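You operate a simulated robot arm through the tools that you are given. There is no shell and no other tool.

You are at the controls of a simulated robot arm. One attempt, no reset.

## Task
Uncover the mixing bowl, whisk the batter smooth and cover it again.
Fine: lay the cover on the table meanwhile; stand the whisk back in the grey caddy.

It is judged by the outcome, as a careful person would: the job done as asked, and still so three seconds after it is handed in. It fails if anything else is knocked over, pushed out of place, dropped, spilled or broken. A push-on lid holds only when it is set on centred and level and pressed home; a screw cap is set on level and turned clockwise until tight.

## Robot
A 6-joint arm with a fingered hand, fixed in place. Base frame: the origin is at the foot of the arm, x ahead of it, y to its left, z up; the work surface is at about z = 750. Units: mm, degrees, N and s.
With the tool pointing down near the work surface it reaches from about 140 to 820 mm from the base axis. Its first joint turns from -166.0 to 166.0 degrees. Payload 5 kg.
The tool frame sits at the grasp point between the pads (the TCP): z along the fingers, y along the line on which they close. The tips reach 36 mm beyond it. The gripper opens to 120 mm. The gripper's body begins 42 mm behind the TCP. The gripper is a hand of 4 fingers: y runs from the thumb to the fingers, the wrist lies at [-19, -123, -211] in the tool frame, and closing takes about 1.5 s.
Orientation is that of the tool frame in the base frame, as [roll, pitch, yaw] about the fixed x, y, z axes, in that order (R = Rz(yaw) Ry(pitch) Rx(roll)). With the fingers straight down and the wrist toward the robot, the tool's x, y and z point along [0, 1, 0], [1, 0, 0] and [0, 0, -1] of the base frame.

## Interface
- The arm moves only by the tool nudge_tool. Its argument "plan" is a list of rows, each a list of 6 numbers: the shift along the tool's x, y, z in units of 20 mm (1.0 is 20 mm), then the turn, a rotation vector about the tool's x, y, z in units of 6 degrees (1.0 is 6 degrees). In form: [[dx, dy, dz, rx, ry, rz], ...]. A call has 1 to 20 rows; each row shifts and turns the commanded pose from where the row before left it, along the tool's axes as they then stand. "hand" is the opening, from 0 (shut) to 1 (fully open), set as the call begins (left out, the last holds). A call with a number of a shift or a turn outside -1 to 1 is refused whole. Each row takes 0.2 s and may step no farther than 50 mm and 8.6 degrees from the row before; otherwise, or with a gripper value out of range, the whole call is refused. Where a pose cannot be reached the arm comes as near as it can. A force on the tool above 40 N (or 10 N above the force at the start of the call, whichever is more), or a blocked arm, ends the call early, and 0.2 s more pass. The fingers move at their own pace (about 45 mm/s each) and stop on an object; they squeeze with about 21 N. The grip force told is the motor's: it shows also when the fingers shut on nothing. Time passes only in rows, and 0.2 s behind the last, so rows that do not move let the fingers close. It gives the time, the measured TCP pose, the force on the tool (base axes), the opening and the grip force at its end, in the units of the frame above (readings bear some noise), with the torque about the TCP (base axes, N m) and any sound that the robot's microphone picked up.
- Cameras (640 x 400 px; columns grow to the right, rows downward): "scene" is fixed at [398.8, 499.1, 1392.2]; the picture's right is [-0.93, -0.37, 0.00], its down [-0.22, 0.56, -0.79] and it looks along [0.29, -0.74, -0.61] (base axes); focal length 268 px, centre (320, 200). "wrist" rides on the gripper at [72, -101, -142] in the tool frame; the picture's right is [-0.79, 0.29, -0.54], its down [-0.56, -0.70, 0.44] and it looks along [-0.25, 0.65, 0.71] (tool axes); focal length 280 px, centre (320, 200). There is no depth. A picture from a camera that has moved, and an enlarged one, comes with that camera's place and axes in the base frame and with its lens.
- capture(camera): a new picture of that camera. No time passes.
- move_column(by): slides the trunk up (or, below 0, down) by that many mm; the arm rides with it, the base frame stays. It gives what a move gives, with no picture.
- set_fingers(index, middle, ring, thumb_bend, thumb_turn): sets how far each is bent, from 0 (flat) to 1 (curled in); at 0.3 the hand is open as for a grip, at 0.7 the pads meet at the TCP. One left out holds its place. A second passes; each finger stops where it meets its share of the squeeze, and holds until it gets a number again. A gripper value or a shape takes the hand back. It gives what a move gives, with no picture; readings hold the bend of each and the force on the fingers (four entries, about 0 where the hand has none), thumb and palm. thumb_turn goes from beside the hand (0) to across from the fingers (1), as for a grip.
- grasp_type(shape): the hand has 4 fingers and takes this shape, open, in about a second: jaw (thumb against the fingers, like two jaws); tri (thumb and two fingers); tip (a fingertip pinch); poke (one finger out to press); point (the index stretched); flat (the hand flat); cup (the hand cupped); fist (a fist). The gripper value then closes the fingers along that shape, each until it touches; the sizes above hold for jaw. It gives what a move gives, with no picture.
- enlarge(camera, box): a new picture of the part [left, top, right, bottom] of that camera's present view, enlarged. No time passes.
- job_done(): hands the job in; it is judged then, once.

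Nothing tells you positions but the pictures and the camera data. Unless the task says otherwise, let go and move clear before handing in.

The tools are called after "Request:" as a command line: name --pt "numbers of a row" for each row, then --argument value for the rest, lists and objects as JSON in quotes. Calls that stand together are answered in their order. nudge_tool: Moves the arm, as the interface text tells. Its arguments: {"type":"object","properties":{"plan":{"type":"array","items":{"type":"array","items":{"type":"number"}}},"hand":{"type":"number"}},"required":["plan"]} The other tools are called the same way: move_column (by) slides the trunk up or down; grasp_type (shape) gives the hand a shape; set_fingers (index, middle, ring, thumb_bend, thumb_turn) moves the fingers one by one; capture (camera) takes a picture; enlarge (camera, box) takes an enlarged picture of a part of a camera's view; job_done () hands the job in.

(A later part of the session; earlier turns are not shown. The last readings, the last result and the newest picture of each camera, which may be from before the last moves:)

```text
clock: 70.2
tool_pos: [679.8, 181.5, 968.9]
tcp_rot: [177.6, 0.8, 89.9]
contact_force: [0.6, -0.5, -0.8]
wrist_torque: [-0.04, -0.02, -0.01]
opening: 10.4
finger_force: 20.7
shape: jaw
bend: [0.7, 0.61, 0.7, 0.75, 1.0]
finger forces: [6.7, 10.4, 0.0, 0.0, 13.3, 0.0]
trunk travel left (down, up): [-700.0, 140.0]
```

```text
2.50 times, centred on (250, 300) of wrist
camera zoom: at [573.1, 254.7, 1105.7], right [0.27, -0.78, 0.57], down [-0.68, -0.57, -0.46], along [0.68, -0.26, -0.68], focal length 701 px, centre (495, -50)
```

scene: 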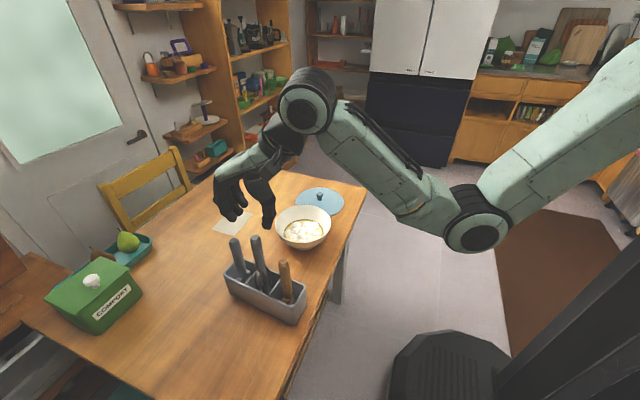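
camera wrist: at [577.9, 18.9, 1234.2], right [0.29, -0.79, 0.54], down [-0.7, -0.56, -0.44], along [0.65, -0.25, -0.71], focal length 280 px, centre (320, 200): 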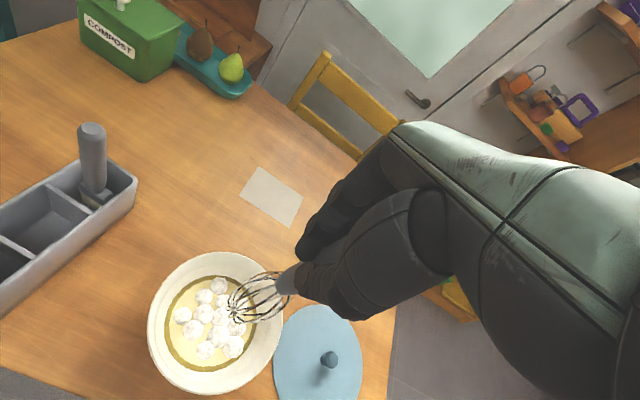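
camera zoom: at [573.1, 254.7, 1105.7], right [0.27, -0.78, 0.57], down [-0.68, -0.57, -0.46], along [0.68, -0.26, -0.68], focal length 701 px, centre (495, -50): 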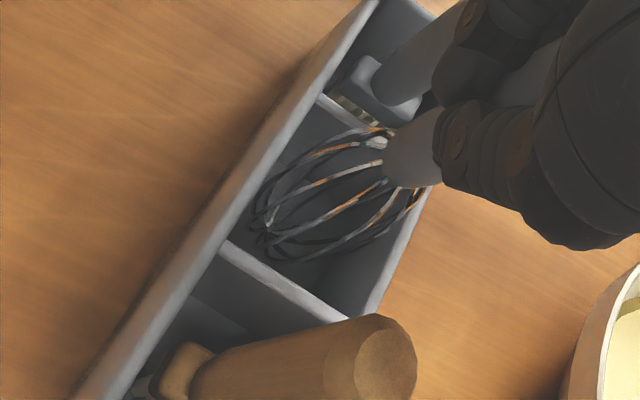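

No floor contact yet at TCP z≈969. Continuing in 2 mm steps.

Request:
nudge_tool --pt "0.002 -0.004 0.1 0 0 0" --pt "0.002 -0.004 0.1 0 0 0" --pt "0 0 0 0 0 0"

Request:
nudge_tool --pt "0.001 -0.002 0.07 0 0 0" --pt "0.001 -0.002 0.07 0 0 0" --pt "0 0 0 0 0 0"

```text
clock: 71.0
tool_pos: [680.4, 181.9, 964.0]
tcp_rot: [177.6, 0.8, 89.9]
contact_force: [0.0, 0.7, -0.3]
wrist_torque: [0.0, -0.02, 0.02]
opening: 10.1
finger_force: 20.7
shape: jaw
bend: [0.7, 0.61, 0.7, 0.75, 1.0]
finger forces: [6.7, 10.4, 0.1, 0.0, 13.2, 0.1]
trunk travel left (down, up): [-700.0, 140.0]
```

```text
clock: 71.8
tool_pos: [678.1, 180.6, 961.6]
tcp_rot: [177.6, 0.8, 89.9]
contact_force: [-0.6, 0.0, -0.7]
wrist_torque: [0.0, -0.01, 0.01]
opening: 10.2
finger_force: 20.6
shape: jaw
bend: [0.7, 0.61, 0.7, 0.75, 1.0]
finger forces: [6.7, 10.4, 0.0, 0.0, 13.3, 0.0]
trunk travel left (down, up): [-700.0, 140.0]
```

Almost at the original grip height and still no contact. I'll step down 1–2 mm at a time.

Request:
nudge_tool --pt "0 -0.002 0.07 0 0 0" --pt "0 0 0 0 0 0"

Request:
nudge_tool --pt "0 -0.002 0.07 0 0 0" --pt "0 0 0 0 0 0"

Request:
enlarge --camera "scene" --box '[220, 190, 320, 330]'

Request:
enlarge --camera "wrist" --box '[160, 220, 340, 380]'

```text
clock: 72.4
tool_pos: [680.4, 181.7, 961.9]
tcp_rot: [177.5, 1.0, 90.0]
contact_force: [-0.1, 0.5, 3.3]
wrist_torque: [-0.01, -0.06, 0.02]
opening: 10.5
finger_force: 20.8
shape: jaw
bend: [0.7, 0.61, 0.7, 0.75, 1.0]
finger forces: [7.0, 10.6, 0.0, 0.1, 13.9, 0.0]
trunk travel left (down, up): [-700.0, 140.0]
```

```text
clock: 73.0
tool_pos: [679.7, 182.0, 959.5]
tcp_rot: [177.4, 1.0, 90.0]
contact_force: [0.3, 0.1, 9.3]
wrist_torque: [-0.07, -0.04, -0.01]
opening: 10.5
finger_force: 21.5
shape: jaw
bend: [0.7, 0.61, 0.7, 0.75, 1.0]
finger forces: [7.6, 11.0, 0.0, 0.1, 15.4, 0.0]
trunk travel left (down, up): [-700.0, 140.0]
```

```text
2.86 times, centred on (270, 260) of scene
camera zoom: at [398.8, 499.1, 1392.2], right [-0.93, -0.37, 0.0], down [-0.22, 0.56, -0.79], along [0.29, -0.74, -0.61], focal length 766 px, centre (463, 29)
```

zoom: 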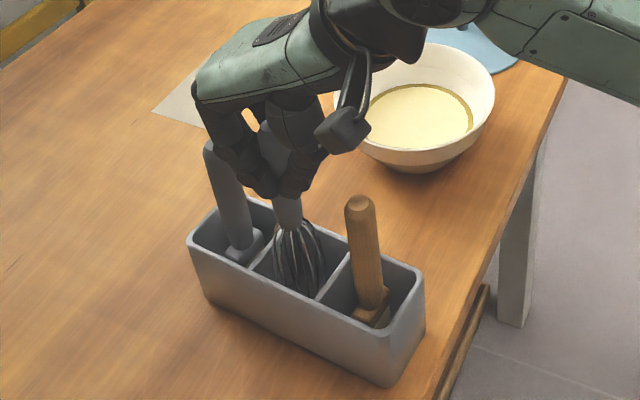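

```text
2.50 times, centred on (250, 300) of wrist
camera zoom: at [572.3, 255.0, 1098.1], right [0.26, -0.78, 0.57], down [-0.68, -0.57, -0.47], along [0.68, -0.26, -0.68], focal length 701 px, centre (495, -50)
```

zoom: 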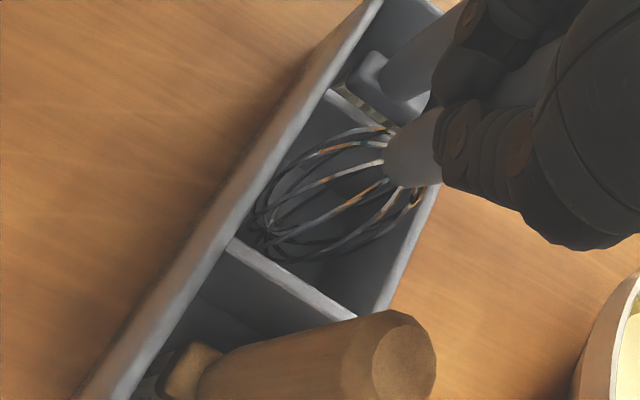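

The whisk rests on the caddy floor (9 N). I'll ease off about 1 mm and open the fingers only as wide as the neighbouring handles allow.

Request:
nudge_tool --pt "0 0 -0.07 0 0 0" --pt "0 0 0 0 0 0"

Request:
nudge_tool --pt "0 0 0 0 0 0" --pt "0 0 0 0 0 0" --pt "0 0 0 0 0 0" --pt "0 0 0 0 0 0" --pt "0 0 0 0 0 0" --pt "0 0 0 0 0 0" --hand 0.38

Request:
enlarge --camera "scene" --box '[220, 190, 320, 330]'

Request:
enlarge --camera "wrist" --box '[160, 180, 400, 380]'

```text
clock: 73.6
tool_pos: [679.2, 180.5, 961.7]
tcp_rot: [177.6, 0.9, 90.0]
contact_force: [-0.8, 0.6, 5.8]
wrist_torque: [-0.05, 0.0, 0.01]
opening: 10.8
finger_force: 21.2
shape: jaw
bend: [0.7, 0.61, 0.7, 0.75, 1.0]
finger forces: [7.4, 10.9, 0.1, 0.2, 14.7, 0.0]
trunk travel left (down, up): [-700.0, 140.0]
```

```text
clock: 75.0
tool_pos: [682.4, 182.0, 960.9]
tcp_rot: [177.5, 0.9, 90.0]
contact_force: [-0.1, -0.1, -0.1]
wrist_torque: [0.03, 0.0, 0.0]
opening: 45.4
finger_force: 0.0
shape: jaw
bend: [0.74, 0.5, 0.48, 0.73, 1.0]
finger forces: [0.0, 0.0, 0.0, 0.0, 0.0, 0.1]
trunk travel left (down, up): [-700.0, 140.0]
```

```text
2.86 times, centred on (270, 260) of scene
camera zoom: at [398.8, 499.1, 1392.2], right [-0.93, -0.37, 0.0], down [-0.22, 0.56, -0.79], along [0.29, -0.74, -0.61], focal length 766 px, centre (463, 29)
```

zoom: 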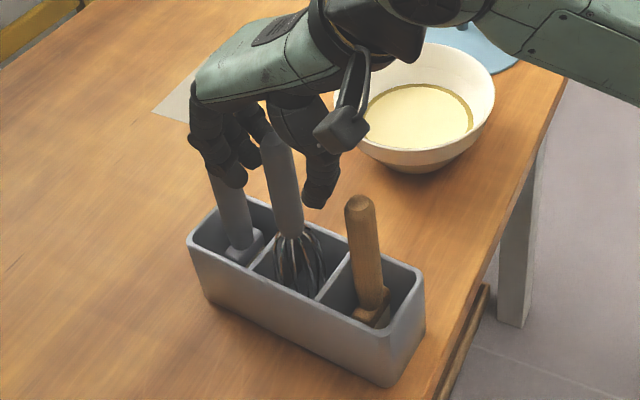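

```text
2.00 times, centred on (280, 280) of wrist
camera zoom: at [573.0, 255.0, 1098.3], right [0.27, -0.78, 0.57], down [-0.68, -0.57, -0.46], along [0.68, -0.26, -0.68], focal length 561 px, centre (400, 40)
```

zoom: 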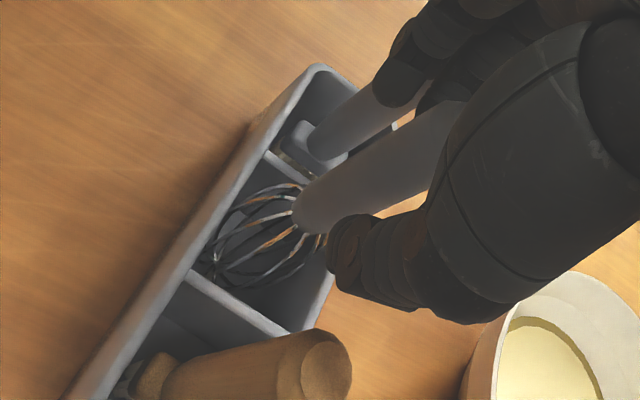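

The whisk stands in its compartment and the fingers are free of it. I'll rise straight up carefully.

Request:
nudge_tool --pt "-0.005 0.012 -0.3 0 0 0" --pt "-0.007 0.017 -0.4 0 0 0" --pt "-0.007 0.017 -0.4 0 0 0" --pt "-0.009 0.021 -0.5 0 0 0" --pt "-0.009 0.021 -0.5 0 0 0" --pt "-0.009 0.021 -0.5 0 0 0"

Request:
enlarge --camera "scene" --box '[220, 170, 320, 330]'

Request:
enlarge --camera "wrist" --box '[160, 180, 400, 380]'

```text
clock: 76.4
tool_pos: [678.6, 180.1, 1011.1]
tcp_rot: [177.6, 0.9, 90.0]
contact_force: [-0.9, 0.0, -1.1]
wrist_torque: [-0.01, -0.07, -0.02]
opening: 45.3
finger_force: 0.0
shape: jaw
bend: [0.74, 0.5, 0.48, 0.73, 1.0]
finger forces: [0.0, 0.1, 0.0, 0.0, 0.0, 0.1]
trunk travel left (down, up): [-700.0, 140.0]
```

```text
2.50 times, centred on (270, 250) of scene
camera zoom: at [398.8, 499.1, 1392.2], right [-0.93, -0.37, 0.0], down [-0.22, 0.56, -0.79], along [0.29, -0.74, -0.61], focal length 671 px, centre (445, 75)
```

zoom: 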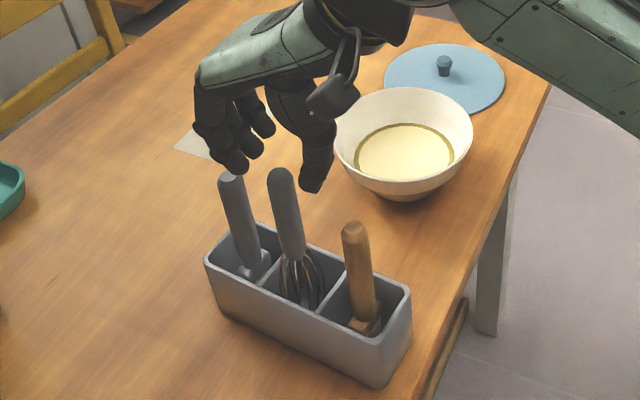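

```text
2.00 times, centred on (280, 280) of wrist
camera zoom: at [571.3, 254.3, 1148.8], right [0.27, -0.78, 0.57], down [-0.68, -0.57, -0.46], along [0.68, -0.26, -0.68], focal length 561 px, centre (400, 40)
```

zoom: 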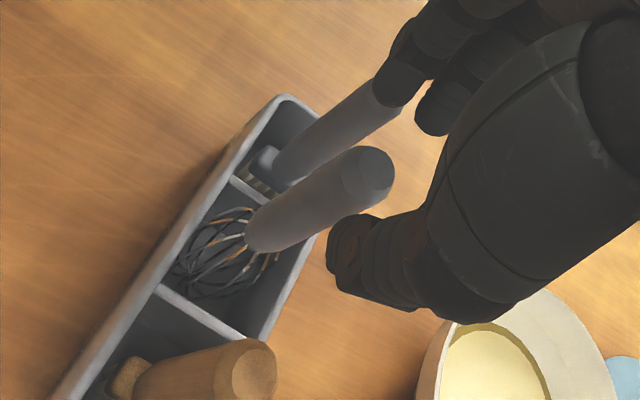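

The whisk stands in the caddy as before. I'll rise clear, level the hand again, and travel back to the lid.

Request:
nudge_tool --pt "-0.01 0.03 -0.7 0 0 0" --pt "-0.01 0.03 -0.7 0 0 0" --pt "-0.01 0.03 -0.7 0 0 0" --pt "-0.01 0.03 -0.7 0 0 0" --pt "0 0 0 0.2 0.075 0" --pt "0 0 0 0.2 0.075 0" --pt "0 0 0 0 0 0"

Request:
nudge_tool --pt "-0.6 0.05 0 0 0 0" --pt "-1 0.05 0 0 0 0" --pt "-1 0.05 0 0 0 0" --pt "-1 0.05 0 0 0 0" --pt "-1 0.05 0 0 0 0" --pt "-1 0.05 0 0 0 0" --pt "-1 0.05 0 0 0 0" --pt "-1 0.05 0 0 0 0" --pt "-1 0.05 0 0 0 0" --pt "-1 0.05 0 0 0 0" --pt "-1 0.05 0 0 0 0" --pt "-1 0.05 0 0 0 0" --pt "-1 0.05 0 0 0 0" --pt "-1 0.05 0 0 0 0" --pt "-1 0.05 0 0 0 0" --pt "-1 0.05 0 0 0 0" --pt "-1 0.05 0 0 0 0" --pt "-1 0.05 0 0 0 0" --pt "-1 0.05 0 0 0 0" --pt "-1 0.05 0 0 0 0" --hand 0.6

Request:
nudge_tool --pt "-1 0.03 0 0 0 0" --pt "-1 0.03 0 0 0 0" --pt "-0.7 0.03 0 0 0 0" --pt "-0.2 0 0 0 0 0" --pt "0 0 0 0 0 0"

Request:
capture --camera "wrist"

Request:
capture --camera "scene"

```text
clock: 78.0
tool_pos: [680.0, 180.5, 1068.5]
tcp_rot: [180.0, 0.0, 90.1]
contact_force: [-0.3, 0.3, -0.1]
wrist_torque: [0.03, 0.04, -0.01]
opening: 45.3
finger_force: 0.0
shape: jaw
bend: [0.74, 0.5, 0.48, 0.73, 1.0]
finger forces: [0.0, 0.0, 0.1, 0.0, 0.0, 0.1]
trunk travel left (down, up): [-700.0, 140.0]
```

```text
clock: 82.2
tool_pos: [699.8, -212.5, 1066.9]
tcp_rot: [-179.9, 0.0, 90.0]
contact_force: [-0.4, -0.1, 0.3]
wrist_torque: [0.03, -0.01, 0.02]
opening: 71.6
finger_force: 0.0
shape: jaw
bend: [0.73, 0.41, 0.38, 0.65, 1.0]
finger forces: [0.0, 0.0, 0.0, 0.1, 0.0, 0.1]
trunk travel left (down, up): [-700.0, 140.0]
```

```text
clock: 83.4
tool_pos: [702.8, -270.1, 1068.7]
tcp_rot: [-179.9, -0.1, 90.1]
contact_force: [0.4, -0.1, 0.0]
wrist_torque: [0.01, 0.02, 0.02]
opening: 71.6
finger_force: 0.0
shape: jaw
bend: [0.73, 0.41, 0.38, 0.65, 1.0]
finger forces: [0.1, 0.1, 0.0, 0.0, 0.1, 0.1]
trunk travel left (down, up): [-700.0, 140.0]
```

```text
taken
camera wrist: at [600.3, -198.0, 1211.0], right [0.29, -0.79, 0.54], down [-0.7, -0.56, -0.44], along [0.65, -0.25, -0.71], focal length 280 px, centre (320, 200)
```

wrist: 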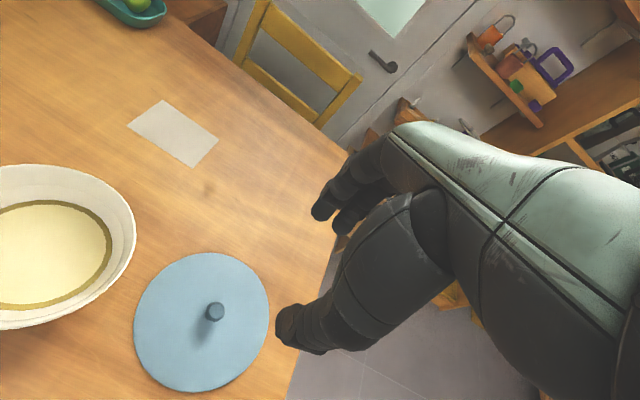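

```text
taken
```

scene: 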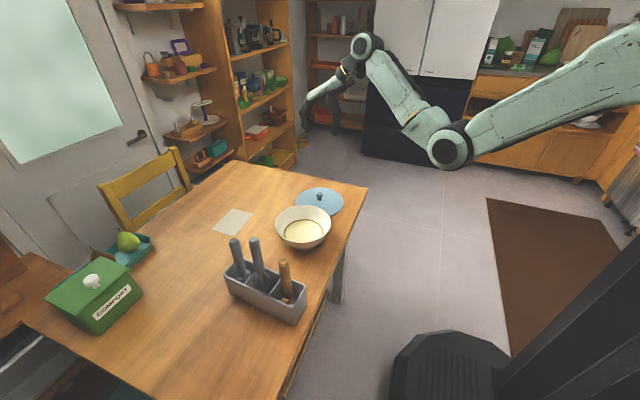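

The lid, bowl and caddy are all in place, and the hand is back above the lid's knob. I'll check the table for drips and then descend.

Request:
enlarge --camera "scene" --box '[210, 170, 370, 330]'

Request:
nudge_tool --pt "0 -0.03 0.5 0 0 0" --pt "0 -0.03 1 0 0 0" --pt "0 0 1 0 0 0" --pt "0 0 1 0 0 0" --pt "0 0 1 0 0 0" --pt "0 0 1 0 0 0" --pt "0 0 1 0 0 0" --pt "0 0 1 0 0 0" --pt "0 0 1 0 0 0" --pt "0 0 1 0 0 0" --pt "0 0 0.8 0 0 0" --pt "0 0 0.5 0 0 0" --pt "0 0 0 0 0 0"

Request:
enlarge --camera "wrist" --box '[200, 160, 440, 380]'

Request:
enlarge --camera "scene" --box '[290, 150, 370, 230]'

```text
2.50 times, centred on (290, 250) of scene
camera zoom: at [398.8, 499.1, 1392.2], right [-0.93, -0.37, 0.0], down [-0.22, 0.56, -0.79], along [0.29, -0.74, -0.61], focal length 671 px, centre (395, 75)
```

zoom: 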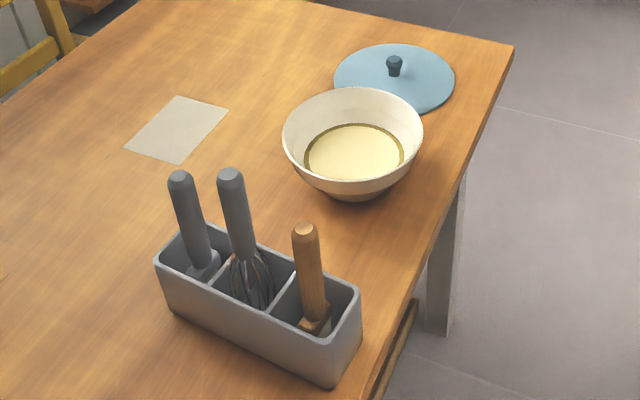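

```text
clock: 86.2
tool_pos: [701.2, -266.7, 852.2]
tcp_rot: [180.0, 0.0, 90.1]
contact_force: [0.6, -0.2, -0.3]
wrist_torque: [-0.01, 0.05, 0.0]
opening: 71.9
finger_force: 0.1
shape: jaw
bend: [0.73, 0.41, 0.38, 0.65, 1.0]
finger forces: [0.0, 0.0, 0.0, 0.0, 0.0, 0.1]
trunk travel left (down, up): [-700.0, 140.0]
```

```text
1.82 times, centred on (320, 270) of wrist
camera zoom: at [599.1, -196.6, 995.4], right [0.29, -0.79, 0.54], down [-0.7, -0.56, -0.44], along [0.65, -0.25, -0.71], focal length 510 px, centre (320, 73)
```

zoom: 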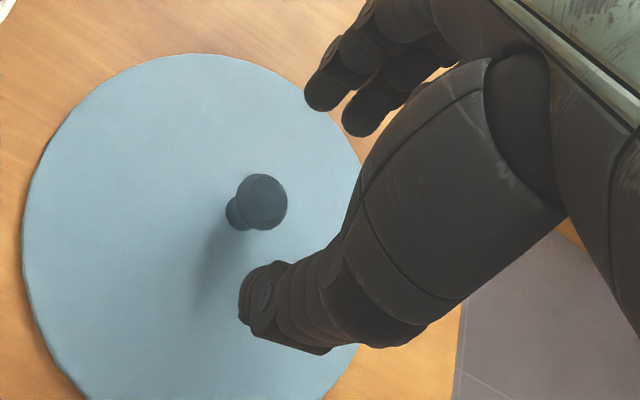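

```text
5.00 times, centred on (330, 190) of scene
camera zoom: at [398.8, 499.1, 1392.2], right [-0.93, -0.37, 0.0], down [-0.22, 0.56, -0.79], along [0.29, -0.74, -0.61], focal length 1341 px, centre (270, 250)
```

zoom: 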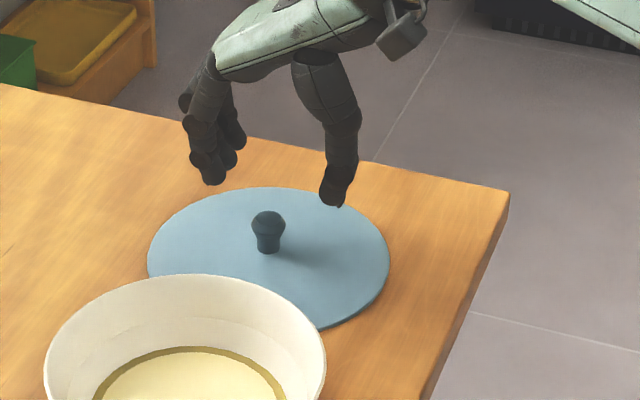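

The knob is well centred between thumb and fingers. I'll lower to the same grip height as at release and compare the knob's picture position.

Request:
nudge_tool --pt "-0.03 0.02 0.5 0 0 0" --pt "-0.025 0.015 0.5 0 0 0" --pt "0 0 0.5 0 0 0" --pt "0 0 0.45 0 0 0" --pt "0 0 0.4 0 0 0" --pt "0 0 0 0 0 0"

Request:
enlarge --camera "wrist" --box '[200, 160, 440, 380]'

```text
clock: 87.6
tool_pos: [701.2, -270.4, 804.8]
tcp_rot: [-180.0, 0.0, 89.9]
contact_force: [0.3, -0.6, -0.3]
wrist_torque: [0.02, 0.05, 0.0]
opening: 71.7
finger_force: 0.0
shape: jaw
bend: [0.73, 0.41, 0.38, 0.65, 1.0]
finger forces: [0.0, 0.0, 0.0, 0.1, 0.0, 0.0]
trunk travel left (down, up): [-700.0, 140.0]
```

```text
1.82 times, centred on (320, 270) of wrist
camera zoom: at [599.6, -198.1, 948.1], right [0.29, -0.79, 0.54], down [-0.7, -0.56, -0.44], along [0.65, -0.25, -0.71], focal length 510 px, centre (320, 73)
```

zoom: 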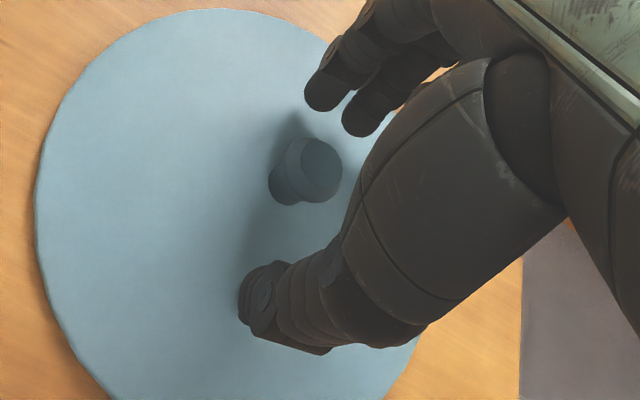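

The view matches the earlier release view. Closing on the knob.

Request:
nudge_tool --pt "0 0 0 0 0 0" --pt "0 0 0 0 0 0" --pt "0 0 0 0 0 0" --pt "0 0 0 0 0 0" --pt "0 0 0 0 0 0" --pt "0 0 0 0 0 0" --pt "0 0 0 0 0 0" --hand 0.0

Request:
nudge_tool --pt "0 0 -0.15 0 0 0" --pt "0 0 -0.25 0 0 0" --pt "0 0 -0.3 0 0 0" --pt "0 0 -0.3 0 0 0"

Request:
enlarge --camera "wrist" --box '[200, 160, 440, 380]'

Request:
enlarge --camera "scene" --box '[290, 150, 370, 230]'

```text
clock: 89.2
tool_pos: [700.3, -270.5, 804.6]
tcp_rot: [-180.0, 0.0, 90.0]
contact_force: [-0.5, 0.6, 0.9]
wrist_torque: [0.0, -0.02, 0.0]
opening: 15.2
finger_force: 21.2
shape: jaw
bend: [0.73, 0.67, 0.69, 0.75, 1.0]
finger forces: [10.5, 3.8, 0.0, 0.0, 16.3, 0.0]
trunk travel left (down, up): [-700.0, 140.0]
```

```text
clock: 90.2
tool_pos: [701.4, -270.7, 826.2]
tcp_rot: [180.0, 0.1, 90.0]
contact_force: [0.5, -0.4, -0.3]
wrist_torque: [0.0, -0.01, 0.01]
opening: 15.2
finger_force: 20.9
shape: jaw
bend: [0.73, 0.67, 0.69, 0.75, 1.0]
finger forces: [11.5, 4.0, 0.1, 0.0, 16.3, 0.0]
trunk travel left (down, up): [-700.0, 140.0]
```

```text
1.82 times, centred on (320, 270) of wrist
camera zoom: at [600.2, -198.7, 968.8], right [0.29, -0.79, 0.54], down [-0.7, -0.56, -0.44], along [0.65, -0.25, -0.71], focal length 510 px, centre (320, 73)
```

zoom: 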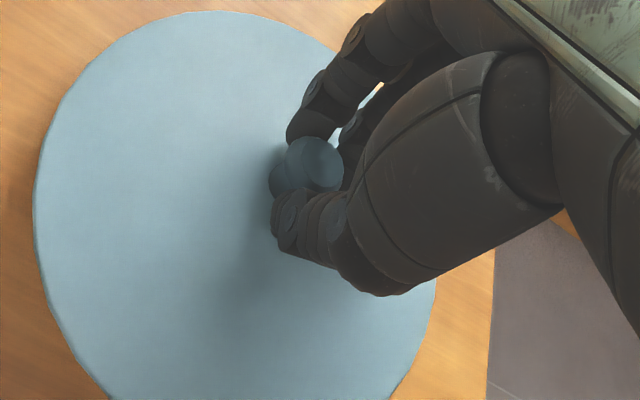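

```text
5.00 times, centred on (330, 190) of scene
camera zoom: at [398.8, 499.1, 1392.2], right [-0.93, -0.37, 0.0], down [-0.22, 0.56, -0.79], along [0.29, -0.74, -0.61], focal length 1341 px, centre (270, 250)
```

zoom: 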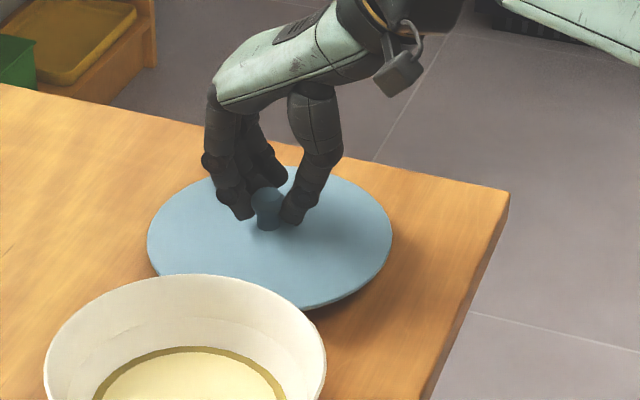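

The lid is held level on its knob again. I'll lift it and carry it back over the bowl, reversing the earlier path.

Request:
nudge_tool --pt "0 0 -0.5 0 0 0" --pt "0 0 -0.8 0 0 0" --pt "0 0 -0.8 0 0 0" --pt "0 0 -0.8 0 0 0" --pt "0 0 -0.8 0 0 0" --pt "0 0 -0.8 0 0 0" --pt "0 0 -0.8 0 0 0" --pt "0 0 -0.8 0 0 0" --pt "0 0 -0.8 0 0 0" --pt "0 0 -0.5 0 0 0"

Request:
nudge_tool --pt "0.5 -0.06 0 0 0 0" --pt "0.9 -0.11 0 0 0 0" --pt "0.95 -0.12 0 0 0 0" --pt "0.95 -0.12 0 0 0 0" --pt "0.95 -0.12 0 0 0 0" --pt "0.95 -0.12 0 0 0 0" --pt "0.95 -0.12 0 0 0 0" --pt "0.95 -0.12 0 0 0 0" --pt "0.95 -0.12 0 0 0 0" --pt "0.95 -0.12 0 0 0 0" --pt "0.95 -0.12 0 0 0 0" --pt "0.53 -0.06 0 0 0 0" --pt "0 0 0 0 0 0"

Request:
capture --camera "wrist"

Request:
enlarge --camera "scene" --box '[250, 120, 370, 270]'

```text
clock: 92.4
tool_pos: [702.5, -271.3, 973.0]
tcp_rot: [180.0, 0.0, 90.1]
contact_force: [-0.3, -0.8, -2.0]
wrist_torque: [-0.02, 0.0, 0.0]
opening: 15.3
finger_force: 21.2
shape: jaw
bend: [0.73, 0.67, 0.69, 0.75, 1.0]
finger forces: [11.6, 4.2, 0.0, 0.1, 16.2, 0.0]
trunk travel left (down, up): [-700.0, 140.0]
```

```text
clock: 95.2
tool_pos: [674.1, -60.4, 974.1]
tcp_rot: [-180.0, -0.1, 90.0]
contact_force: [0.6, -0.8, -0.4]
wrist_torque: [0.0, 0.0, 0.0]
opening: 15.5
finger_force: 20.5
shape: jaw
bend: [0.73, 0.67, 0.69, 0.75, 1.0]
finger forces: [11.8, 4.2, 0.0, 0.0, 16.0, 0.0]
trunk travel left (down, up): [-700.0, 140.0]
```

```text
taken
camera wrist: at [573.6, 11.7, 1117.3], right [0.29, -0.79, 0.54], down [-0.7, -0.56, -0.44], along [0.65, -0.25, -0.71], focal length 280 px, centre (320, 200)
```

wrist: 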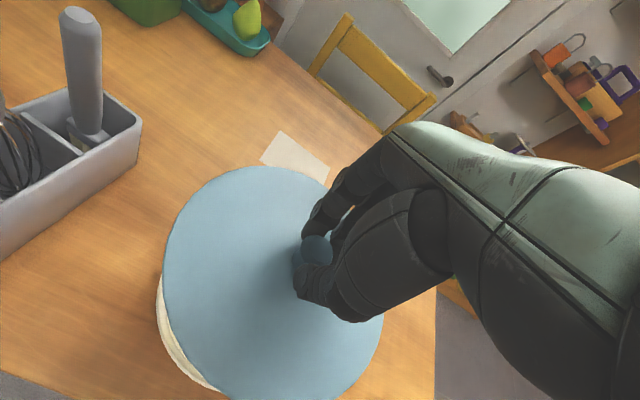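

```text
2.67 times, centred on (310, 195) of scene
camera zoom: at [398.8, 499.1, 1392.2], right [-0.93, -0.37, 0.0], down [-0.22, 0.56, -0.79], along [0.29, -0.74, -0.61], focal length 715 px, centre (347, 213)
```

zoom: 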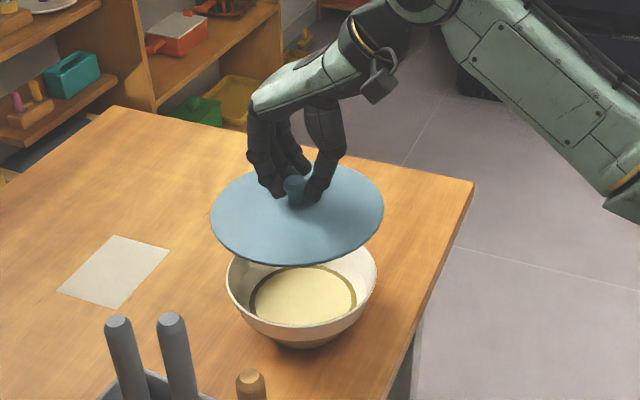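

Lid and hand are in the same relation to the bowl as when it was lifted. I'll lower it, with the last centimetre in fine steps.

Request:
nudge_tool --pt "-0.035 0.02 0.4 0 0 0" --pt "0 0 0.6 0 0 0" --pt "0 0 0.6 0 0 0" --pt "0 0 0.6 0 0 0" --pt "0 0 0.6 0 0 0" --pt "0 0 0.5 0 0 0" --pt "0 0 0.4 0 0 0" --pt "0 0 0 0 0 0"

Request:
enlarge --camera "scene" --box '[260, 150, 350, 260]'

Request:
capture --camera "wrist"

```text
clock: 97.0
tool_pos: [676.1, -60.2, 898.3]
tcp_rot: [180.0, 0.0, 90.1]
contact_force: [0.2, 0.2, -0.5]
wrist_torque: [-0.02, 0.02, 0.04]
opening: 15.4
finger_force: 21.0
shape: jaw
bend: [0.73, 0.67, 0.69, 0.75, 1.0]
finger forces: [11.8, 4.3, 0.0, 0.0, 16.1, 0.0]
trunk travel left (down, up): [-700.0, 140.0]
```

```text
3.64 times, centred on (305, 205) of scene
camera zoom: at [398.8, 499.1, 1392.2], right [-0.93, -0.37, 0.0], down [-0.22, 0.56, -0.79], along [0.29, -0.74, -0.61], focal length 975 px, centre (374, 182)
```

zoom: 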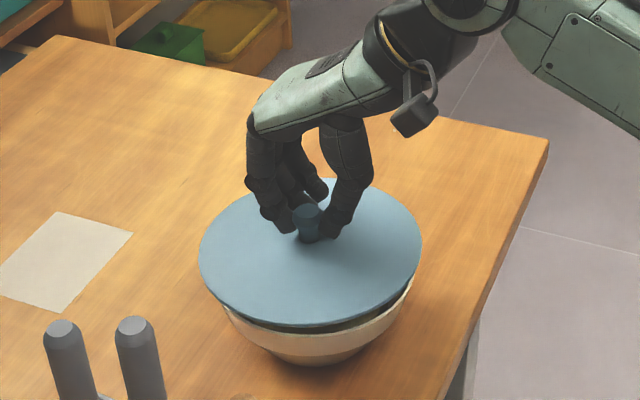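

```text
taken
camera wrist: at [574.7, 10.8, 1041.9], right [0.29, -0.79, 0.54], down [-0.7, -0.56, -0.44], along [0.65, -0.25, -0.71], focal length 280 px, centre (320, 200)
```

wrist: 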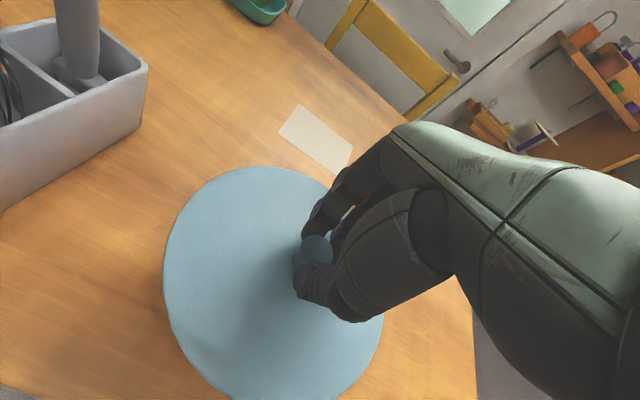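

About 12 mm above the seat, centred. I'll lower in fine steps until contact.

Request:
nudge_tool --pt "0 -0.02 0.2 0 0 0" --pt "0 0 0.2 0 0 0" --pt "0 0 0 0 0 0"

Request:
nudge_tool --pt "0 0 0.1 0 0 0" --pt "0 0 0 0 0 0"

Request:
nudge_tool --pt "0 0 0.07 0 0 0" --pt "0 0 0 0 0 0"

Request:
enlarge --camera "scene" --box '[260, 150, 350, 260]'

Request:
enlarge --camera "wrist" --box '[140, 140, 400, 400]'

```text
clock: 97.8
tool_pos: [676.2, -62.7, 889.9]
tcp_rot: [-179.9, 0.0, 90.1]
contact_force: [-0.4, 0.0, -0.9]
wrist_torque: [0.02, 0.01, 0.03]
opening: 15.1
finger_force: 21.1
shape: jaw
bend: [0.73, 0.67, 0.69, 0.75, 1.0]
finger forces: [11.7, 4.2, 0.0, 0.0, 16.2, 0.0]
trunk travel left (down, up): [-700.0, 140.0]
```

```text
clock: 98.4
tool_pos: [675.5, -62.1, 889.6]
tcp_rot: [180.0, 0.0, 89.9]
contact_force: [0.0, 0.4, -0.3]
wrist_torque: [0.0, 0.01, 0.02]
opening: 15.1
finger_force: 21.3
shape: jaw
bend: [0.73, 0.67, 0.69, 0.75, 1.0]
finger forces: [11.8, 4.2, 0.0, 0.0, 16.1, 0.1]
trunk travel left (down, up): [-700.0, 140.0]
```

```text
clock: 99.0
tool_pos: [675.2, -61.0, 887.8]
tcp_rot: [180.0, 0.0, 90.0]
contact_force: [0.3, 0.1, -0.8]
wrist_torque: [0.0, -0.03, 0.02]
opening: 15.6
finger_force: 21.5
shape: jaw
bend: [0.73, 0.67, 0.69, 0.75, 1.0]
finger forces: [11.8, 4.1, 0.0, 0.0, 16.1, 0.1]
trunk travel left (down, up): [-700.0, 140.0]
```

```text
3.64 times, centred on (305, 205) of scene
camera zoom: at [398.8, 499.1, 1392.2], right [-0.93, -0.37, 0.0], down [-0.22, 0.56, -0.79], along [0.29, -0.74, -0.61], focal length 975 px, centre (374, 182)
```

zoom: 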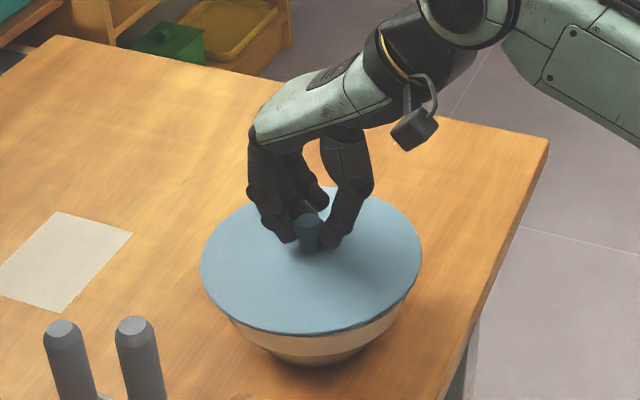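

```text
1.54 times, centred on (270, 270) of wrist
camera zoom: at [574.6, 10.5, 1031.4], right [0.29, -0.79, 0.54], down [-0.7, -0.56, -0.44], along [0.65, -0.25, -0.71], focal length 431 px, centre (397, 92)
```

zoom: 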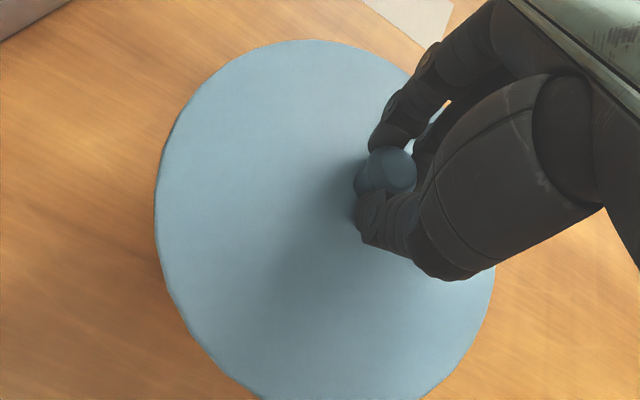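

Nearly seated, no contact yet. Continuing in 1–1.5 mm steps.

Request:
nudge_tool --pt "0.02 -0.025 0.06 0 0 0" --pt "0 0 0 0 0 0"

Request:
nudge_tool --pt "0 0 0.06 0 0 0" --pt "0 0 0 0 0 0"

Request:
nudge_tool --pt "0 0 0.05 0 0 0" --pt "0 0 0 0 0 0"

Request:
enlarge --camera "scene" --box '[260, 150, 350, 260]'

Request:
enlarge --camera "wrist" --box '[140, 140, 400, 400]'

```text
clock: 99.6
tool_pos: [675.0, -61.3, 886.0]
tcp_rot: [180.0, 0.0, 90.0]
contact_force: [-0.7, 0.4, -0.8]
wrist_torque: [0.03, 0.01, 0.01]
opening: 15.5
finger_force: 20.9
shape: jaw
bend: [0.73, 0.67, 0.69, 0.75, 1.0]
finger forces: [11.8, 4.2, 0.1, 0.0, 16.1, 0.1]
trunk travel left (down, up): [-700.0, 140.0]
```

```text
clock: 100.2
tool_pos: [675.6, -60.4, 887.0]
tcp_rot: [-179.9, 0.0, 89.9]
contact_force: [-0.1, -0.7, -0.5]
wrist_torque: [-0.01, 0.0, 0.0]
opening: 15.3
finger_force: 20.5
shape: jaw
bend: [0.73, 0.67, 0.69, 0.75, 1.0]
finger forces: [11.9, 4.1, 0.0, 0.0, 16.2, 0.1]
trunk travel left (down, up): [-700.0, 140.0]
```

```text
clock: 100.8
tool_pos: [674.4, -60.6, 886.5]
tcp_rot: [179.9, -0.1, 90.0]
contact_force: [-0.1, -1.0, -0.8]
wrist_torque: [0.01, 0.01, 0.01]
opening: 15.4
finger_force: 20.8
shape: jaw
bend: [0.73, 0.67, 0.69, 0.75, 1.0]
finger forces: [11.8, 4.2, 0.1, 0.0, 16.1, 0.0]
trunk travel left (down, up): [-700.0, 140.0]
```

```text
3.64 times, centred on (305, 205) of scene
camera zoom: at [398.8, 499.1, 1392.2], right [-0.93, -0.37, 0.0], down [-0.22, 0.56, -0.79], along [0.29, -0.74, -0.61], focal length 975 px, centre (374, 182)
```

zoom: 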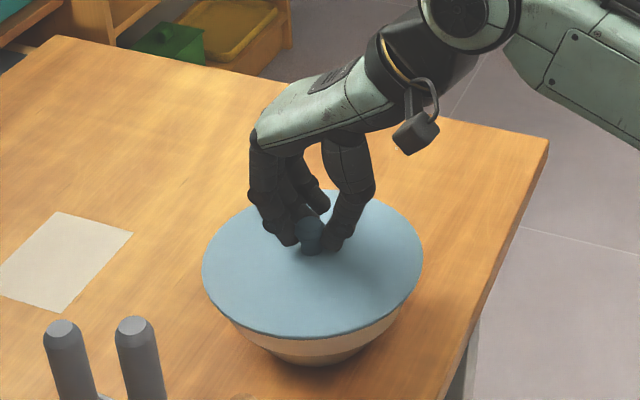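

```text
1.54 times, centred on (270, 270) of wrist
camera zoom: at [573.2, 11.1, 1028.7], right [0.29, -0.79, 0.54], down [-0.7, -0.56, -0.44], along [0.65, -0.25, -0.71], focal length 431 px, centre (397, 92)
```

zoom: 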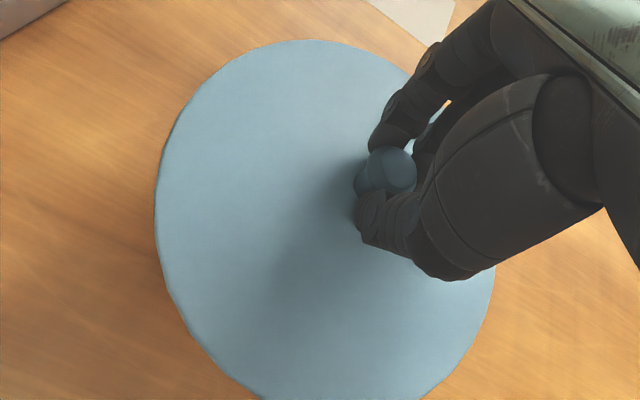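

Should be touching within a millimetre or so. Continue with 1 mm steps.

Request:
nudge_tool --pt "0 0.02 0.05 0 0 0" --pt "0 0 0 0 0 0"

Request:
nudge_tool --pt "0 0 0.05 0 0 0" --pt "0 0 0 0 0 0"

Request:
enlarge --camera "wrist" --box '[140, 140, 400, 400]'

```text
clock: 101.4
tool_pos: [675.1, -60.0, 884.0]
tcp_rot: [-180.0, -0.1, 90.0]
contact_force: [-0.9, -0.2, -0.2]
wrist_torque: [0.01, -0.04, -0.02]
opening: 15.4
finger_force: 21.4
shape: jaw
bend: [0.73, 0.67, 0.69, 0.75, 1.0]
finger forces: [11.0, 4.2, 0.1, 0.0, 16.6, 0.1]
trunk travel left (down, up): [-700.0, 140.0]
```

```text
clock: 102.0
tool_pos: [673.9, -60.1, 882.1]
tcp_rot: [179.9, 0.0, 90.0]
contact_force: [-1.0, 0.0, 0.0]
wrist_torque: [0.02, -0.07, 0.01]
opening: 15.3
finger_force: 21.0
shape: jaw
bend: [0.73, 0.67, 0.69, 0.75, 1.0]
finger forces: [10.7, 4.2, 0.0, 0.0, 16.8, 0.1]
trunk travel left (down, up): [-700.0, 140.0]
```

```text
1.54 times, centred on (270, 270) of wrist
camera zoom: at [573.7, 11.6, 1026.1], right [0.29, -0.79, 0.54], down [-0.7, -0.56, -0.44], along [0.65, -0.25, -0.71], focal length 431 px, centre (397, 92)
```

zoom: 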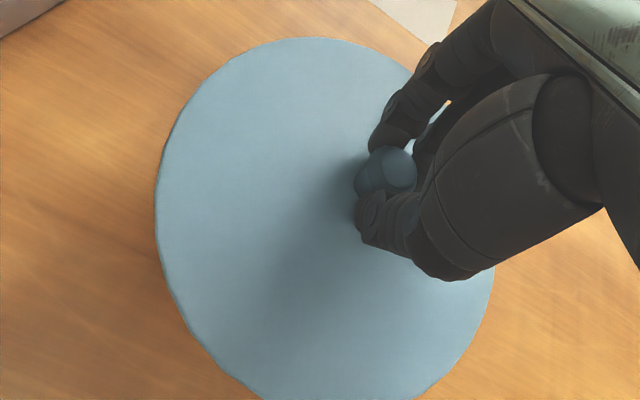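

The finger forces shifted, so the lid is touching the bowl. I'll check that it is level and centred.

Request:
enlarge --camera "scene" --box '[270, 180, 340, 255]'

Request:
enlarge --camera "wrist" --box '[200, 160, 440, 380]'

```text
5.33 times, centred on (305, 218) of scene
camera zoom: at [398.8, 499.1, 1392.2], right [-0.93, -0.37, 0.0], down [-0.22, 0.56, -0.79], along [0.29, -0.74, -0.61], focal length 1431 px, centre (400, 107)
```

zoom: 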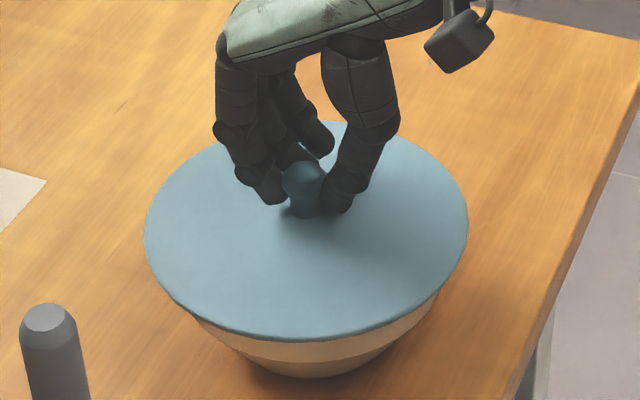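

```text
1.82 times, centred on (320, 270) of wrist
camera zoom: at [573.7, 11.6, 1026.1], right [0.29, -0.79, 0.54], down [-0.7, -0.56, -0.44], along [0.65, -0.25, -0.71], focal length 510 px, centre (320, 73)
```

zoom: 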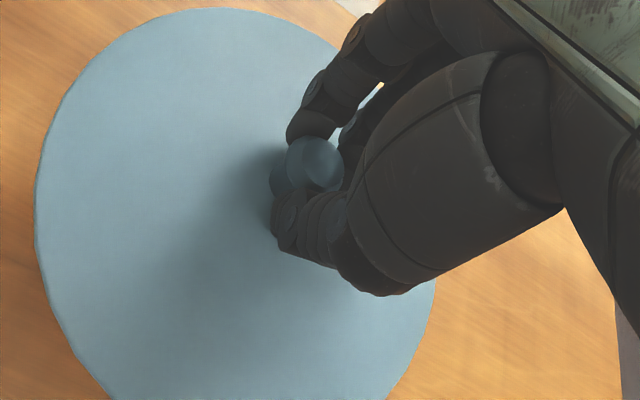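

The lid looks centred and just touching. I'll press down in 1 mm steps until there is a firm seating force.

Request:
nudge_tool --pt "0 0 0.05 0 0 0" --pt "0 0 0 0 0 0"

Request:
nudge_tool --pt "0 0 0.05 0 0 0" --pt "0 0 0 0 0 0"

Request:
enlarge --camera "scene" --box '[270, 180, 340, 255]'

Request:
enlarge --camera "wrist" --box '[200, 160, 440, 380]'

```text
clock: 102.6
tool_pos: [674.9, -60.6, 882.5]
tcp_rot: [179.8, 0.1, 90.0]
contact_force: [0.2, 1.0, 2.3]
wrist_torque: [0.02, -0.07, 0.03]
opening: 15.2
finger_force: 20.7
shape: jaw
bend: [0.73, 0.71, 0.69, 0.75, 1.0]
finger forces: [10.5, 4.0, 0.0, 0.0, 16.4, 0.1]
trunk travel left (down, up): [-700.0, 140.0]
```

```text
clock: 103.2
tool_pos: [674.3, -61.3, 881.4]
tcp_rot: [179.9, -0.1, 90.0]
contact_force: [0.2, 1.9, 6.9]
wrist_torque: [0.06, -0.1, 0.01]
opening: 15.5
finger_force: 21.3
shape: jaw
bend: [0.73, 0.71, 0.69, 0.75, 1.0]
finger forces: [11.3, 3.8, 0.0, 0.0, 15.8, 0.0]
trunk travel left (down, up): [-700.0, 140.0]
```

```text
5.33 times, centred on (305, 218) of scene
camera zoom: at [398.8, 499.1, 1392.2], right [-0.93, -0.37, 0.0], down [-0.22, 0.56, -0.79], along [0.29, -0.74, -0.61], focal length 1431 px, centre (400, 107)
```

zoom: 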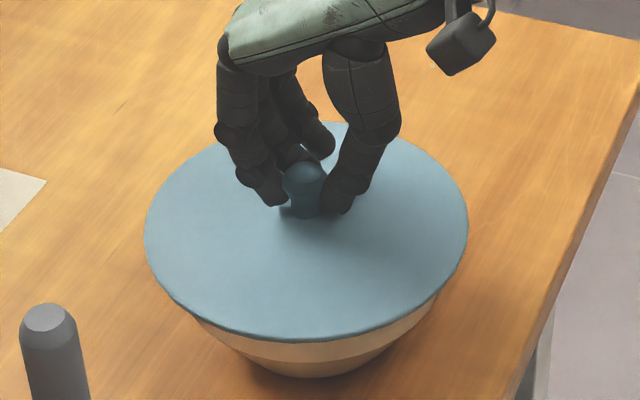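

```text
1.82 times, centred on (320, 270) of wrist
camera zoom: at [572.9, 11.1, 1024.6], right [0.29, -0.79, 0.54], down [-0.7, -0.56, -0.44], along [0.65, -0.25, -0.71], focal length 510 px, centre (320, 73)
```

zoom: 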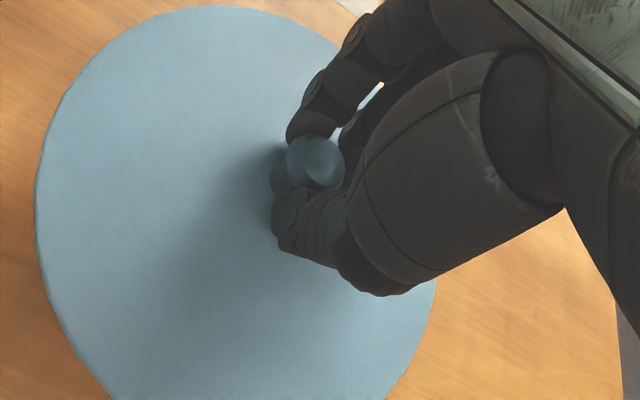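

The lid is seated with about 7 N. I'll ease off a little, open the fingers, and inspect.

Request:
nudge_tool --pt "0 0 -0.04 0 0 0" --pt "0 0 0 0 0 0"

Request:
nudge_tool --pt "0 0 0 0 0 0" --pt "0 0 0 0 0 0" --pt "0 0 0 0 0 0" --pt "0 0 0 0 0 0" --pt "0 0 0 0 0 0" --pt "0 0 0 0 0 0" --hand 0.6

Request:
enlarge --camera "scene" --box '[270, 180, 340, 255]'

Request:
enlarge --camera "wrist" --box '[200, 160, 440, 380]'

```text
clock: 103.8
tool_pos: [674.1, -60.9, 882.0]
tcp_rot: [179.8, 0.0, 90.0]
contact_force: [0.3, 4.3, 7.6]
wrist_torque: [0.06, -0.17, 0.01]
opening: 15.7
finger_force: 20.9
shape: jaw
bend: [0.73, 0.71, 0.69, 0.75, 1.0]
finger forces: [11.7, 3.8, 0.0, 0.0, 15.8, 0.0]
trunk travel left (down, up): [-700.0, 140.0]
```

```text
clock: 105.2
tool_pos: [674.9, -61.9, 881.5]
tcp_rot: [179.9, 0.0, 90.0]
contact_force: [0.0, -0.1, 0.3]
wrist_torque: [0.01, 0.03, -0.01]
opening: 71.7
finger_force: 0.2
shape: jaw
bend: [0.73, 0.41, 0.38, 0.65, 1.0]
finger forces: [0.1, 0.1, 0.1, 0.0, 0.0, 0.0]
trunk travel left (down, up): [-700.0, 140.0]
```

```text
5.33 times, centred on (305, 218) of scene
camera zoom: at [398.8, 499.1, 1392.2], right [-0.93, -0.37, 0.0], down [-0.22, 0.56, -0.79], along [0.29, -0.74, -0.61], focal length 1431 px, centre (400, 107)
```

zoom: 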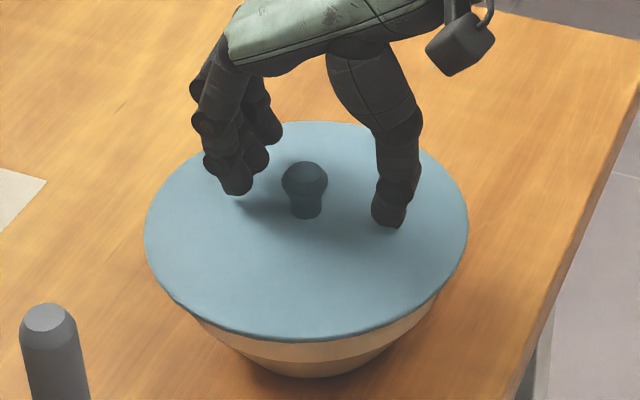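

```text
1.82 times, centred on (320, 270) of wrist
camera zoom: at [573.5, 10.7, 1023.9], right [0.29, -0.79, 0.54], down [-0.7, -0.56, -0.44], along [0.65, -0.25, -0.71], focal length 510 px, centre (320, 73)
```

zoom: 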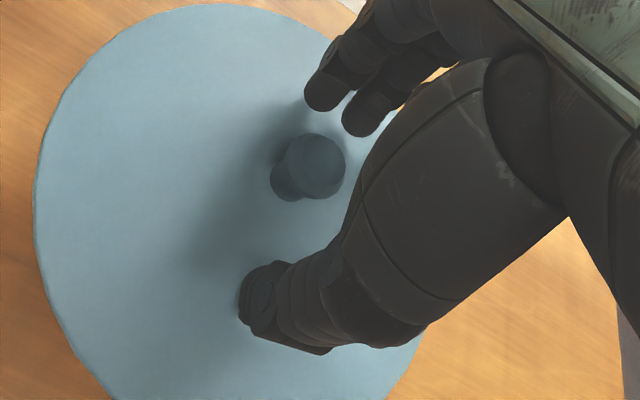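

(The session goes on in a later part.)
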